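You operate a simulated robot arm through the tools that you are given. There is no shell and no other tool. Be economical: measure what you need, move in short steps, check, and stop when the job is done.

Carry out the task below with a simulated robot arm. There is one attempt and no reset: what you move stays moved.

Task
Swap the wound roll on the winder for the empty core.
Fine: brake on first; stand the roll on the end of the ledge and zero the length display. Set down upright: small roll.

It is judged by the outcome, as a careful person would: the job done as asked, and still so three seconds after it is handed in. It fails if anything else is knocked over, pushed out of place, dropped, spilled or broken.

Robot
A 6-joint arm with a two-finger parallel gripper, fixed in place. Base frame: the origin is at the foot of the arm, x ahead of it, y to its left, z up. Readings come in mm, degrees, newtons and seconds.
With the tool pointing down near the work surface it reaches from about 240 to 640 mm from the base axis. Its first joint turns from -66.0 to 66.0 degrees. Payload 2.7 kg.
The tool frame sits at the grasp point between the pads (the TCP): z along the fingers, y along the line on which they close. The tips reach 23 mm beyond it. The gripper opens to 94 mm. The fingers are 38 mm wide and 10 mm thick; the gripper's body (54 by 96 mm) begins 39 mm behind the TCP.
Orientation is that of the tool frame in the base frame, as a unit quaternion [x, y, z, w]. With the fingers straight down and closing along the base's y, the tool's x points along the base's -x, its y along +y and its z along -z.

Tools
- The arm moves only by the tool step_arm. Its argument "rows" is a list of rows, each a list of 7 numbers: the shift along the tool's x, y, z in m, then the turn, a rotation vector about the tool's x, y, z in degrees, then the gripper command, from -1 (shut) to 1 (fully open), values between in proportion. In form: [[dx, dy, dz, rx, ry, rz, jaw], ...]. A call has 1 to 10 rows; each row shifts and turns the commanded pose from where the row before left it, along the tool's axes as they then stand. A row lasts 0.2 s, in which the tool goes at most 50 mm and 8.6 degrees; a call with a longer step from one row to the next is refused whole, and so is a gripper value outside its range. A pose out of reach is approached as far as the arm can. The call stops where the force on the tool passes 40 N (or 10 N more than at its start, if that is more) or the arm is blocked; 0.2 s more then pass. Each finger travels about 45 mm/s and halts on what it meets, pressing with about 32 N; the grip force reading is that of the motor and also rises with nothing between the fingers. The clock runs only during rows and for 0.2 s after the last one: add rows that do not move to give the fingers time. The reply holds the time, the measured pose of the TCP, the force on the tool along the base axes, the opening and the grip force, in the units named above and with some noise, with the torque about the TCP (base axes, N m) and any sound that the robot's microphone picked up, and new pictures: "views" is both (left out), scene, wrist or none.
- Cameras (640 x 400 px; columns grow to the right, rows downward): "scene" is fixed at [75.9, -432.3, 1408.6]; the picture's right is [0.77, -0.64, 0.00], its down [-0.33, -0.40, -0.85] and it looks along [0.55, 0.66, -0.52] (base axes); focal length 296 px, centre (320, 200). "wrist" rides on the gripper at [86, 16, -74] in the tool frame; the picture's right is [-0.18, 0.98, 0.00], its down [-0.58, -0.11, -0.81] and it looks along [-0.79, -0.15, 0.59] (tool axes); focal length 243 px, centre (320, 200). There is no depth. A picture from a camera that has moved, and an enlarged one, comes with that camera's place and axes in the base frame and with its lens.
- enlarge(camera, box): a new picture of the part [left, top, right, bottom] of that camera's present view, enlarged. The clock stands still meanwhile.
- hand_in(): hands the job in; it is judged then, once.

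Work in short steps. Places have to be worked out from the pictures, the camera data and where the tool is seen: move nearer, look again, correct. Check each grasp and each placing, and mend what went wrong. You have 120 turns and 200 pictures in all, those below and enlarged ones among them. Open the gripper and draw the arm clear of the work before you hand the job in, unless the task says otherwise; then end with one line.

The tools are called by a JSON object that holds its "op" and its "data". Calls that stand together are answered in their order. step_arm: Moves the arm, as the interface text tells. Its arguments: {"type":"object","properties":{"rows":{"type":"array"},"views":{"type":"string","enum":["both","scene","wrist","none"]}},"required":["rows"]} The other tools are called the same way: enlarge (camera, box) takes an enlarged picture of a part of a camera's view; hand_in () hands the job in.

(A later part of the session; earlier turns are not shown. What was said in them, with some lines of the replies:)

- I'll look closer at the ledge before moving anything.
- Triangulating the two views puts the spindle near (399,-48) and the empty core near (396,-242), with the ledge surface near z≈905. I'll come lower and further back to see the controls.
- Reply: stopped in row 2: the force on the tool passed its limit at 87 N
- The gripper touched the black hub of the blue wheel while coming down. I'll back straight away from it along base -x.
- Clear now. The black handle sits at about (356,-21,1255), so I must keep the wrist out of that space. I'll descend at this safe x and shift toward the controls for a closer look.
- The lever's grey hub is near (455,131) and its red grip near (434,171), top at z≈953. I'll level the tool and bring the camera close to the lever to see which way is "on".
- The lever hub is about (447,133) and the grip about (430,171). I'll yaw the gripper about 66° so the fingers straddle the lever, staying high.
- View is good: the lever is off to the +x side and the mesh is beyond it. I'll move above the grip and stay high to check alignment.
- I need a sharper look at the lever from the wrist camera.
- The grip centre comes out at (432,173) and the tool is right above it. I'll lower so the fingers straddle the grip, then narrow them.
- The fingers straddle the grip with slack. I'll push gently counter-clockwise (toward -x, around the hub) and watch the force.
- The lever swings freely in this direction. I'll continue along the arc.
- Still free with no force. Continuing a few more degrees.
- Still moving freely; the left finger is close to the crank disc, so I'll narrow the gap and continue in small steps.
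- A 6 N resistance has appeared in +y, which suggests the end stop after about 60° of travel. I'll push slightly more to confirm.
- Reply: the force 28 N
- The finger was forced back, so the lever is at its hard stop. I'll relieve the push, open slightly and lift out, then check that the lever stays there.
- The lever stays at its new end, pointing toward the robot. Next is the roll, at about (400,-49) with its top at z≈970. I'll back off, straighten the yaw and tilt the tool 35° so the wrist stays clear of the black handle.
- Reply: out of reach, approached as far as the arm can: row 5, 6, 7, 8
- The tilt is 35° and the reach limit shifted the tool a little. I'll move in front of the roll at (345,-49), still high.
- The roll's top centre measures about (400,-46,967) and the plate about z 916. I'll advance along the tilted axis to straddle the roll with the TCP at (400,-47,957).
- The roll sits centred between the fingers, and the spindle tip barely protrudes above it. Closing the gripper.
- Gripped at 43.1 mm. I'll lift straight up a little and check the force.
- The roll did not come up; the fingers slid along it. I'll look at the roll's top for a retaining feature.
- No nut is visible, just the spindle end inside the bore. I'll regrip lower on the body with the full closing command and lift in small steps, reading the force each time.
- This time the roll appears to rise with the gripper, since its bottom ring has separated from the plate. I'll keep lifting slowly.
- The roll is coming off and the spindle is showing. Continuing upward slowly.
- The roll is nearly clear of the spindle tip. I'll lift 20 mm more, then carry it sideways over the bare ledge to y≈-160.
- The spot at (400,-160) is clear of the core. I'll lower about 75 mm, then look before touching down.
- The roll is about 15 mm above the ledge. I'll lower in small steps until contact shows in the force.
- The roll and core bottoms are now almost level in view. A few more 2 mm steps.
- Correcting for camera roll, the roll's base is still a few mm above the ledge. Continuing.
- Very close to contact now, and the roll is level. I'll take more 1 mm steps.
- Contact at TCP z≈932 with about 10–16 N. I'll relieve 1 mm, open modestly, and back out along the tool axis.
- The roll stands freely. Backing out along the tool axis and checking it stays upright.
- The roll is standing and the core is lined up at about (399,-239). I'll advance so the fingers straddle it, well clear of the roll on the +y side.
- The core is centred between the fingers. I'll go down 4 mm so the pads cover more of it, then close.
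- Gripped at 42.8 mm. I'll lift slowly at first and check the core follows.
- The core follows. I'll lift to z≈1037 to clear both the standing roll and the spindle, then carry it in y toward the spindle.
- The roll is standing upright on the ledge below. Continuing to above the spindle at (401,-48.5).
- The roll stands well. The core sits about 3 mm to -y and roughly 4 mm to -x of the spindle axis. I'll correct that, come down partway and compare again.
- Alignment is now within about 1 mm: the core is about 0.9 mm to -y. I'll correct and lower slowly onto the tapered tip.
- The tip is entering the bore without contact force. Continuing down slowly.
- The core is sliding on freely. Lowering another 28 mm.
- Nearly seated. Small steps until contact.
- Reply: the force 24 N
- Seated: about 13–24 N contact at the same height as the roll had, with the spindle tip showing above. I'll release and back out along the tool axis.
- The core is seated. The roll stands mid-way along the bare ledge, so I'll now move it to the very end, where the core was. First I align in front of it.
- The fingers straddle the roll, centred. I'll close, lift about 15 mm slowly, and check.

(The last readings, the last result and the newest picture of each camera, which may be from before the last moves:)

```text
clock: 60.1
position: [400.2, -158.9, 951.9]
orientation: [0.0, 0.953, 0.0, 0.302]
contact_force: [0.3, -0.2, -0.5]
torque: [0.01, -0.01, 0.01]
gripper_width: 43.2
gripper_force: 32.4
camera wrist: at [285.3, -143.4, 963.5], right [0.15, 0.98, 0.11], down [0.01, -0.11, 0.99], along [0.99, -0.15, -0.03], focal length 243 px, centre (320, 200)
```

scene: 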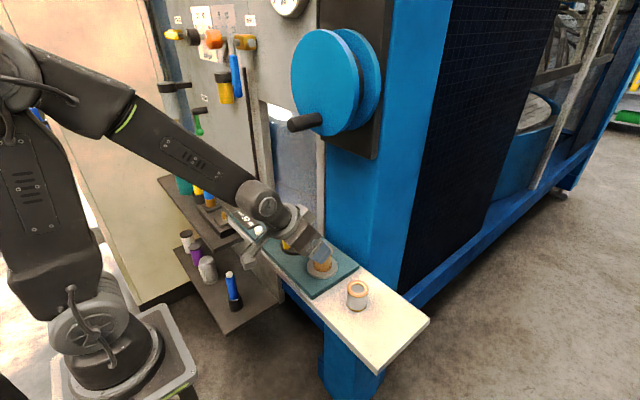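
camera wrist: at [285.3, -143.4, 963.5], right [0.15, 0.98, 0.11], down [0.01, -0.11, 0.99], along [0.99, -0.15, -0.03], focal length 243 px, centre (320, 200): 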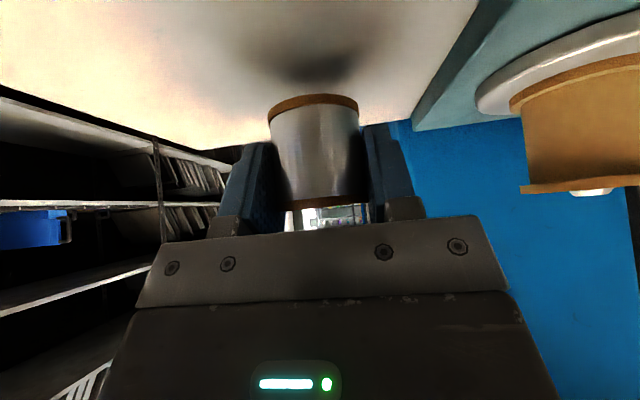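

The roll is held. I'll move 77 mm in -y to y≈-236 and lower until close to the ledge.

{"op": "step_arm", "data": {"rows": [[0, -0.015, 0, 0, 0, 0, -1], [0, -0.02, 0, 0, 0, 0, -1], [0, -0.02, 0, 0, 0, 0, -1], [0, -0.022, 0, 0, 0, 0, -1], [0, 0, 0, 0, 0, 0, -1], [0.0029, 0, 0.0041, 0, 0, 0, -1], [0.0029, 0, 0.0041, 0, 0, 0, -1], [0.0023, 0, 0.0033, 0, 0, 0, -1], [0, 0, 0, 0, 0, 0, -1]]}}

```text
clock: 62.1
position: [400.7, -236.8, 936.7]
orientation: [0.001, 0.953, 0.0, 0.302]
contact_force: [-0.2, 0.0, 0.6]
torque: [0.0, 0.03, -0.03]
gripper_width: 42.7
gripper_force: 31.9
camera wrist: at [285.2, -220.8, 948.5], right [0.15, 0.98, 0.11], down [0.01, -0.11, 0.99], along [0.99, -0.15, -0.03], focal length 243 px, centre (320, 200)
```

scene: 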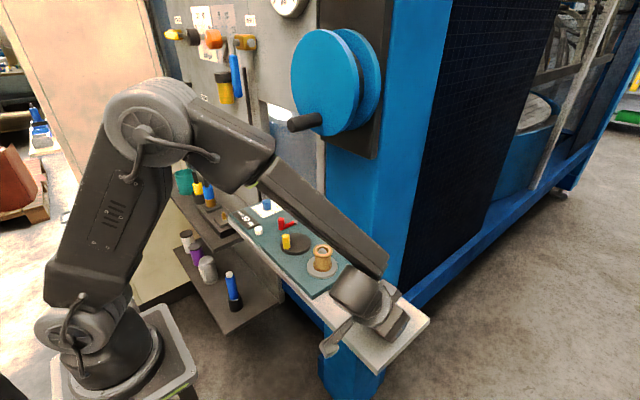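
wrist: 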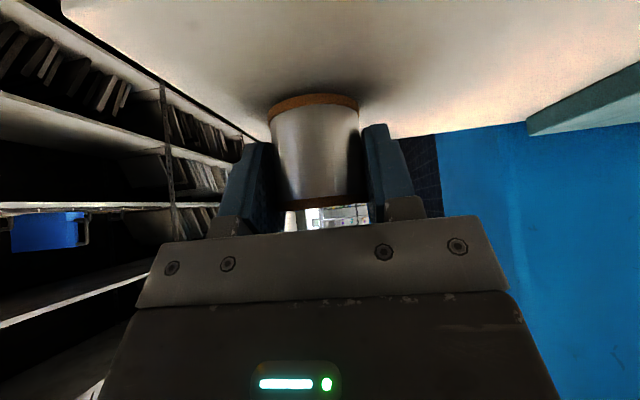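

{"op": "step_arm", "data": {"rows": [[0.0009, 0, 0.0012, 0, 0, 0, -1], [0, 0, 0, 0, 0, 0, -1]], "views": "none"}}

{"op": "step_arm", "data": {"rows": [[0.0009, 0, 0.0012, 0, 0, 0, -1], [0, 0, 0, 0, 0, 0, -1]], "views": "none"}}

{"op": "step_arm", "data": {"rows": [[0.0007, 0, 0.0009, 0, 0, 0, -1], [0, 0, 0, 0, 0, 0, -1]], "views": "none"}}

```text
clock: 62.7
position: [399.6, -235.7, 936.8]
orientation: [0.0, 0.954, 0.0, 0.301]
contact_force: [-0.7, 1.9, -0.8]
torque: [0.01, 0.03, -0.02]
gripper_width: 43.2
gripper_force: 32.5
```

```text
clock: 63.3
position: [399.9, -235.5, 933.8]
orientation: [0.0, 0.953, 0.001, 0.301]
contact_force: [-1.1, 0.1, -0.8]
torque: [0.01, 0.01, 0.0]
gripper_width: 42.9
gripper_force: 32.3
```

```text
clock: 63.9
position: [399.9, -235.6, 933.7]
orientation: [-0.001, 0.953, 0.001, 0.302]
contact_force: [-0.1, 0.8, 3.4]
torque: [0.03, 0.04, -0.03]
gripper_width: 42.9
gripper_force: 31.6
```

Contact is starting at 3.4 N. I'll release here and back out along the tool axis.

{"op": "step_arm", "data": {"rows": [[0, 0, 0, 0, 0, 0, 0.2], [0, 0, 0, 0, 0, 0, 0.3], [0, 0, 0, 0, 0, 0, 0.3], [0, 0, -0.015, 0, 0, 0, 0.4], [0, 0, -0.025, 0, 0, 0, 0.6], [0, 0, -0.025, 0, 0, 0, 0.6], [0, 0, -0.025, 0, 0, 0, 0.6], [0, 0.03, -0.01, 0, 0, 0, 0.6], [0, 0.04, 0, 0, 0, 0, 0.6], [0, 0.04, 0, 0, 0, 0, 0.6]]}}

{"op": "enlarge", "data": {"camera": "scene", "box": [220, 190, 440, 370]}}

```text
clock: 66.1
position: [342.7, -125.4, 1017.2]
orientation: [0.001, 0.953, 0.001, 0.302]
contact_force: [-0.1, 0.0, -0.9]
torque: [0.0, 0.01, 0.01]
gripper_width: 75.3
gripper_force: 0.1
camera wrist: at [227.3, -110.7, 1027.8], right [0.15, 0.98, 0.11], down [0.01, -0.11, 0.99], along [0.99, -0.15, -0.03], focal length 243 px, centre (320, 200)
```

scene: 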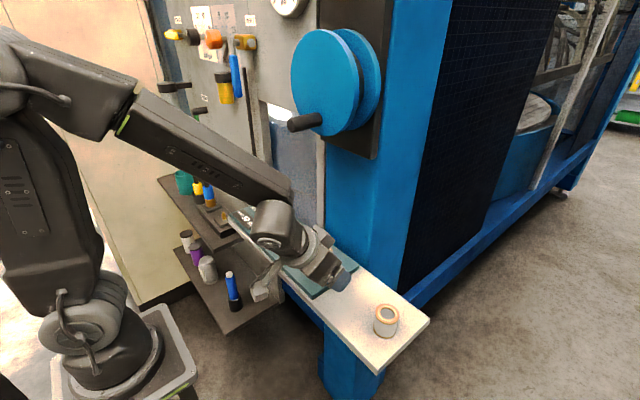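
wrist: 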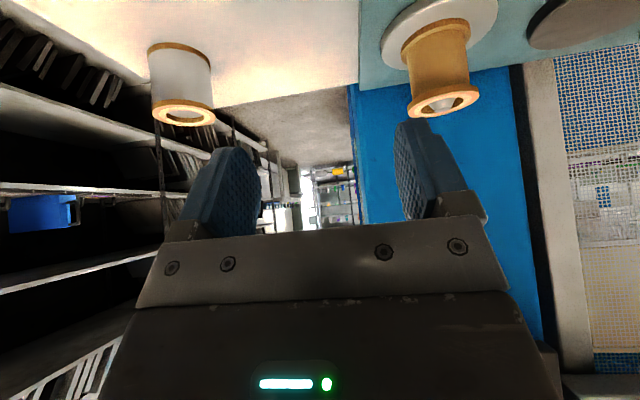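

```text
2.22 times, centred on (330, 280) of scene
camera zoom: at [75.9, -432.3, 1408.6], right [0.77, -0.64, 0.0], down [-0.33, -0.4, -0.85], along [0.55, 0.66, -0.52], focal length 658 px, centre (298, 22)
```

zoom: 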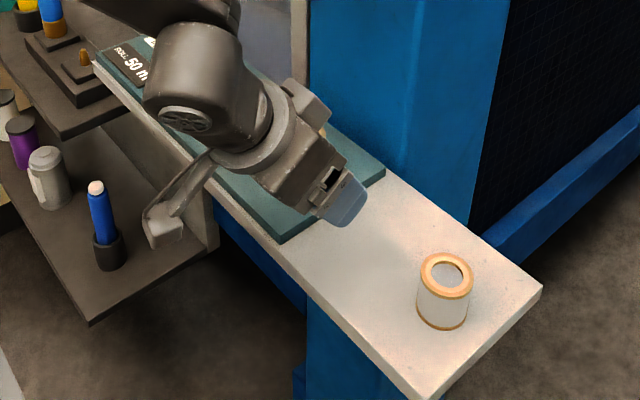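

The roll stands at the end of the ledge and the core is on the spindle. Next is the white zero button near (357,164). I'll travel there high and close the fingers.

{"op": "step_arm", "data": {"rows": [[0, 0.04, -0.005, 0, 0, 0, 0], [0, 0.042, -0.005, 0, 0, 0, -0.5], [0, 0.042, -0.005, 0, 0, 0, -1], [0, 0.042, 0, 0, 0, 0, -1], [0, 0.042, 0, 0, 0, 0, -1], [0, 0.042, 0, 0, 0, 0, -1], [0, 0.039, 0, 0, 0, 0, -1], [0, 0, 0, 0, 0, 0, -1]], "views": "scene"}}

{"op": "step_arm", "data": {"rows": [[0, 0, 0, 0, 7, 0, -1], [0, 0, 0, 0, 7, 0, -1], [0, 0, 0, 0, 7, 0, -1], [0, 0, 0, 0, 7, 0, -1], [0, 0, 0, 0, 7, 0, -1], [0, 0, 0, 0, 0, 0, -1]]}}

```text
clock: 67.9
position: [339.3, 164.1, 1032.5]
orientation: [0.001, 0.954, 0.0, 0.301]
contact_force: [0.6, -0.2, 0.3]
torque: [-0.02, 0.0, 0.0]
gripper_width: 0.0
gripper_force: 31.9
out of reach, approached as far as the arm can: row 4
```

scene: 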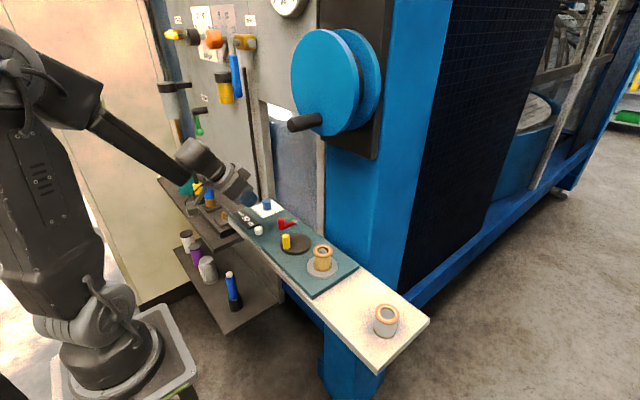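

```text
clock: 69.3
position: [340.2, 163.4, 1033.9]
orientation: [0.0, 1.0, 0.0, 0.0]
contact_force: [-0.1, 0.5, -0.3]
torque: [0.03, -0.01, 0.01]
gripper_width: 0.1
gripper_force: 31.8
camera wrist: at [252.4, 178.4, 1108.9], right [0.18, 0.98, 0.0], down [0.58, -0.11, 0.81], along [0.79, -0.15, -0.59], focal length 243 px, centre (320, 200)
```

scene: 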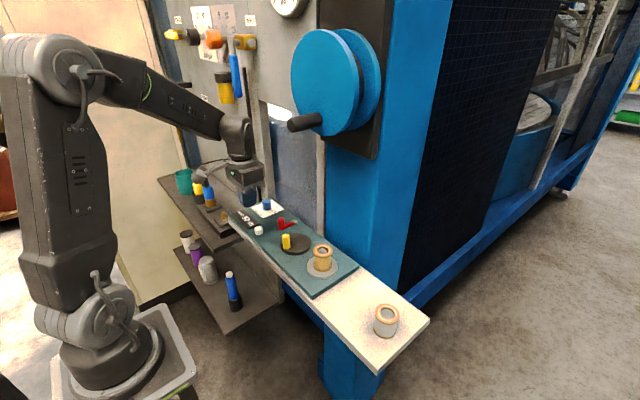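
wrist: 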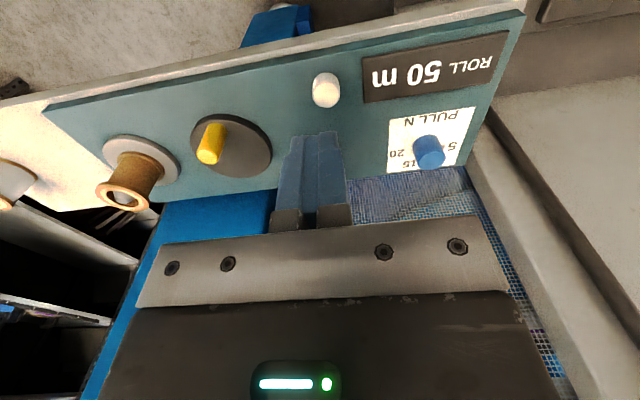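

The button measures about (358,164), with its top near z≈925. I'll move over it and descend to just above.

{"op": "step_arm", "data": {"rows": [[-0.018, 0, 0, 0, 0, 0, -1], [0, 0, 0.03, 0, 0, 0, -1], [0, 0, 0.03, 0, 0, 0, -1], [0, 0, 0.014, 0, 0, 0, -1], [0, 0, 0, 0, 0, 0, -1]]}}

{"op": "enlarge", "data": {"camera": "scene", "box": [220, 180, 320, 260]}}

```text
clock: 70.5
position: [358.4, 164.1, 958.2]
orientation: [0.0, 1.0, -0.001, 0.001]
contact_force: [-0.3, 0.4, -0.3]
torque: [-0.02, -0.01, -0.02]
gripper_width: 0.3
gripper_force: 32.2
camera wrist: at [270.4, 179.3, 1033.9], right [0.18, 0.98, 0.0], down [0.58, -0.11, 0.81], along [0.79, -0.15, -0.59], focal length 243 px, centre (320, 200)
```

scene: 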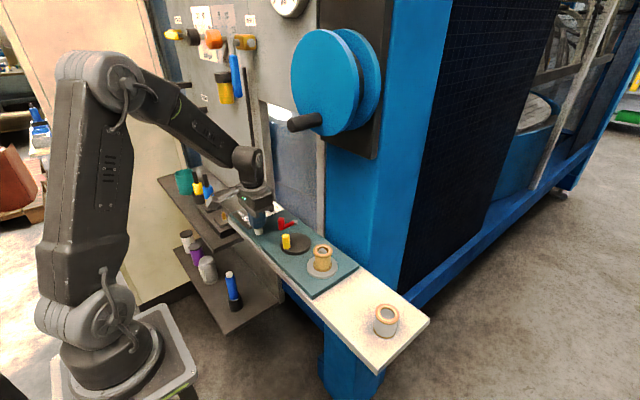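
wrist: 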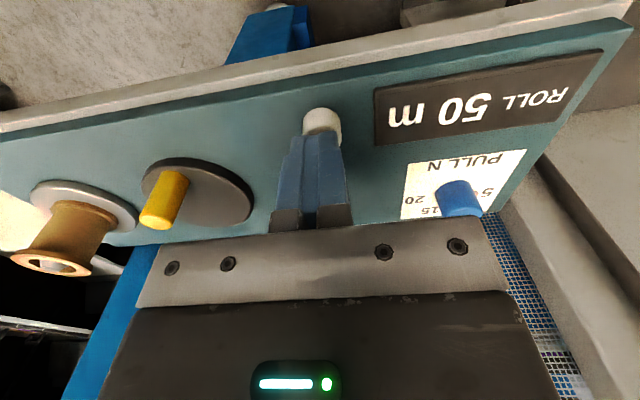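

```text
5.00 times, centred on (270, 220) of scene
camera zoom: at [75.9, -432.3, 1408.6], right [0.77, -0.64, 0.0], down [-0.33, -0.4, -0.85], along [0.55, 0.66, -0.52], focal length 1481 px, centre (570, 100)
```

zoom: 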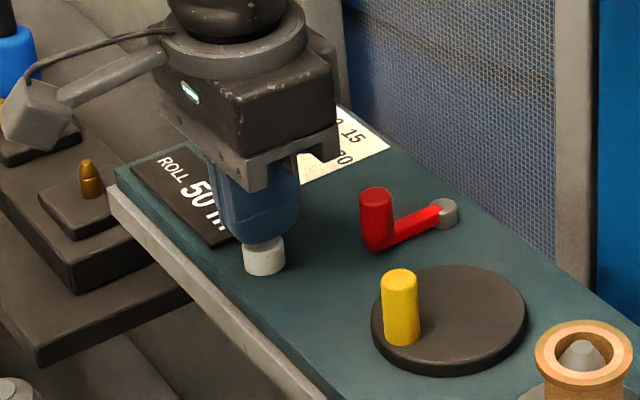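

The closed fingertips are right over the button. I'll press down in small steps.

{"op": "step_arm", "data": {"rows": [[0, 0, 0.005, 0, 0, 0, -1], [0, 0, 0.003, 0, 0, 0, -1], [0, 0, 0, 0, 0, 0, -1]], "views": "none"}}

{"op": "step_arm", "data": {"rows": [[0, 0, 0.002, 0, 0, 0, -1], [0, 0, 0.002, 0, 0, 0, -1], [0, 0, 0, 0, 0, 0, -1]], "views": "wrist"}}

```text
clock: 71.3
position: [358.0, 163.4, 950.8]
orientation: [0.001, 1.0, 0.0, 0.0]
contact_force: [1.8, 0.7, 0.6]
torque: [0.03, 0.04, 0.01]
gripper_width: 0.0
gripper_force: 32.6
```

```text
clock: 72.1
position: [358.5, 163.5, 946.9]
orientation: [0.0, 1.0, 0.0, 0.002]
contact_force: [2.3, 1.4, 2.9]
torque: [0.04, -0.04, 0.01]
gripper_width: 0.0
gripper_force: 32.2
heard: click
camera wrist: at [270.6, 178.4, 1022.7], right [0.18, 0.98, 0.0], down [0.58, -0.11, 0.81], along [0.79, -0.15, -0.59], focal length 243 px, centre (320, 200)
```

wrist: 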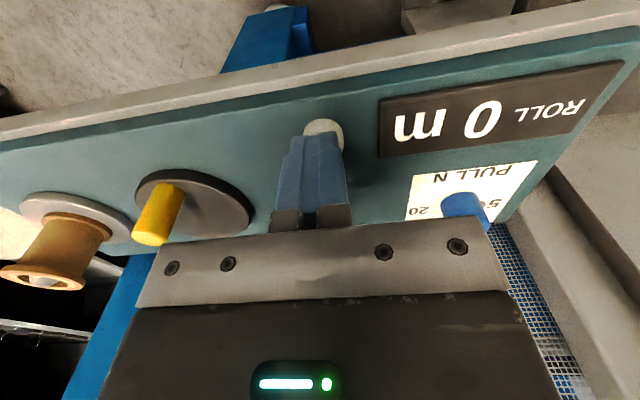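

The button clicked and the display reads 0 m. I'll lift off, draw back clear, open the gripper and check everything.

{"op": "step_arm", "data": {"rows": [[0, 0, -0.02, 0, 0, 0, -1], [0, 0, -0.04, 0, 0, 0, -1], [0.03, 0, -0.03, 0, 0, 0, 0], [0.04, 0, -0.03, 0, 0, 0, 1], [0, 0, -0.03, 0, 0, 0, 1], [0, 0, 0, 0, 0, 0, 1], [0, 0, 0, 0, 0, 0, 1]]}}

{"op": "enlarge", "data": {"camera": "scene", "box": [220, 180, 440, 370]}}

{"op": "enlarge", "data": {"camera": "scene", "box": [220, 185, 320, 260]}}

```text
clock: 73.7
position: [290.5, 163.8, 1096.0]
orientation: [0.0, 1.0, 0.0, 0.001]
contact_force: [-0.6, 0.5, 0.1]
torque: [0.04, -0.02, -0.02]
gripper_width: 94.0
gripper_force: 0.0
camera wrist: at [202.0, 179.1, 1171.4], right [0.18, 0.98, 0.0], down [0.58, -0.11, 0.81], along [0.79, -0.15, -0.59], focal length 243 px, centre (320, 200)
```

scene: 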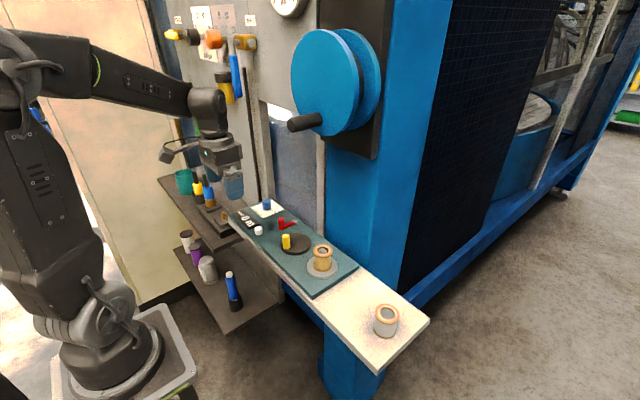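
wrist: 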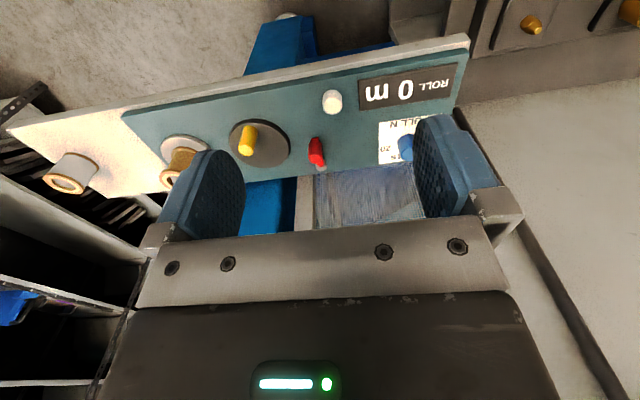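

```text
2.11 times, centred on (330, 275) of scene
camera zoom: at [75.9, -432.3, 1408.6], right [0.77, -0.64, 0.0], down [-0.33, -0.4, -0.85], along [0.55, 0.66, -0.52], focal length 624 px, centre (299, 42)
```

zoom: 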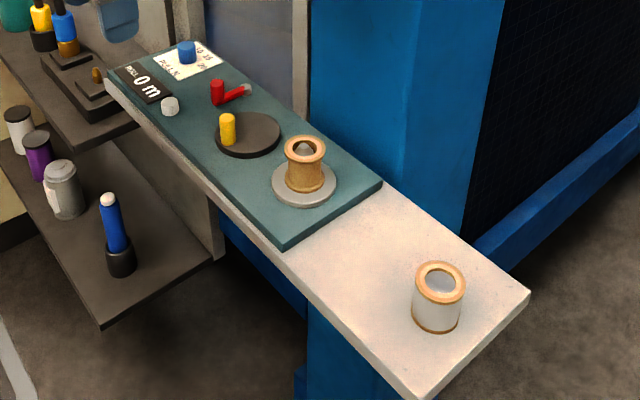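

```text
5.33 times, centred on (270, 222) of scene
camera zoom: at [75.9, -432.3, 1408.6], right [0.77, -0.64, 0.0], down [-0.33, -0.4, -0.85], along [0.55, 0.66, -0.52], focal length 1580 px, centre (587, 80)
```

zoom: 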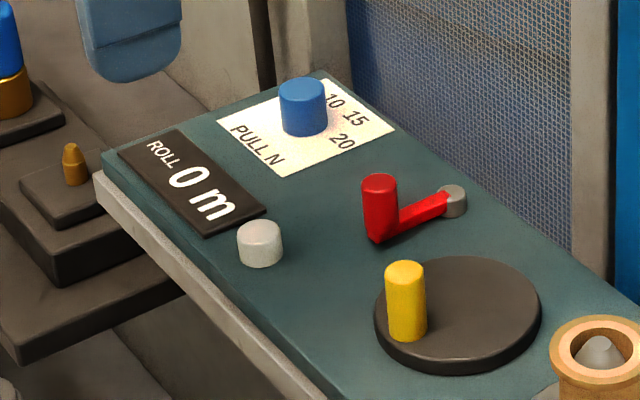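

Everything is in place: brake lever thrown to its stop, core seated, roll upright at the ledge end, display at 0 m, gripper open and clear. Handing in.

{"op": "hand_in", "data": {}}

```text
The job is handed in.
```

The swap is done: the brake lever was moved to its stop first, the empty core is on the spindle, the wound roll stands upright at the end of the ledge, and the length display reads 0 m. Nothing on the panel marks the brake's "on" side, so I took the far stop as on, and early on the gripper bumped the blue wheel's black handle (87 N), which looks unmoved in the pictures.
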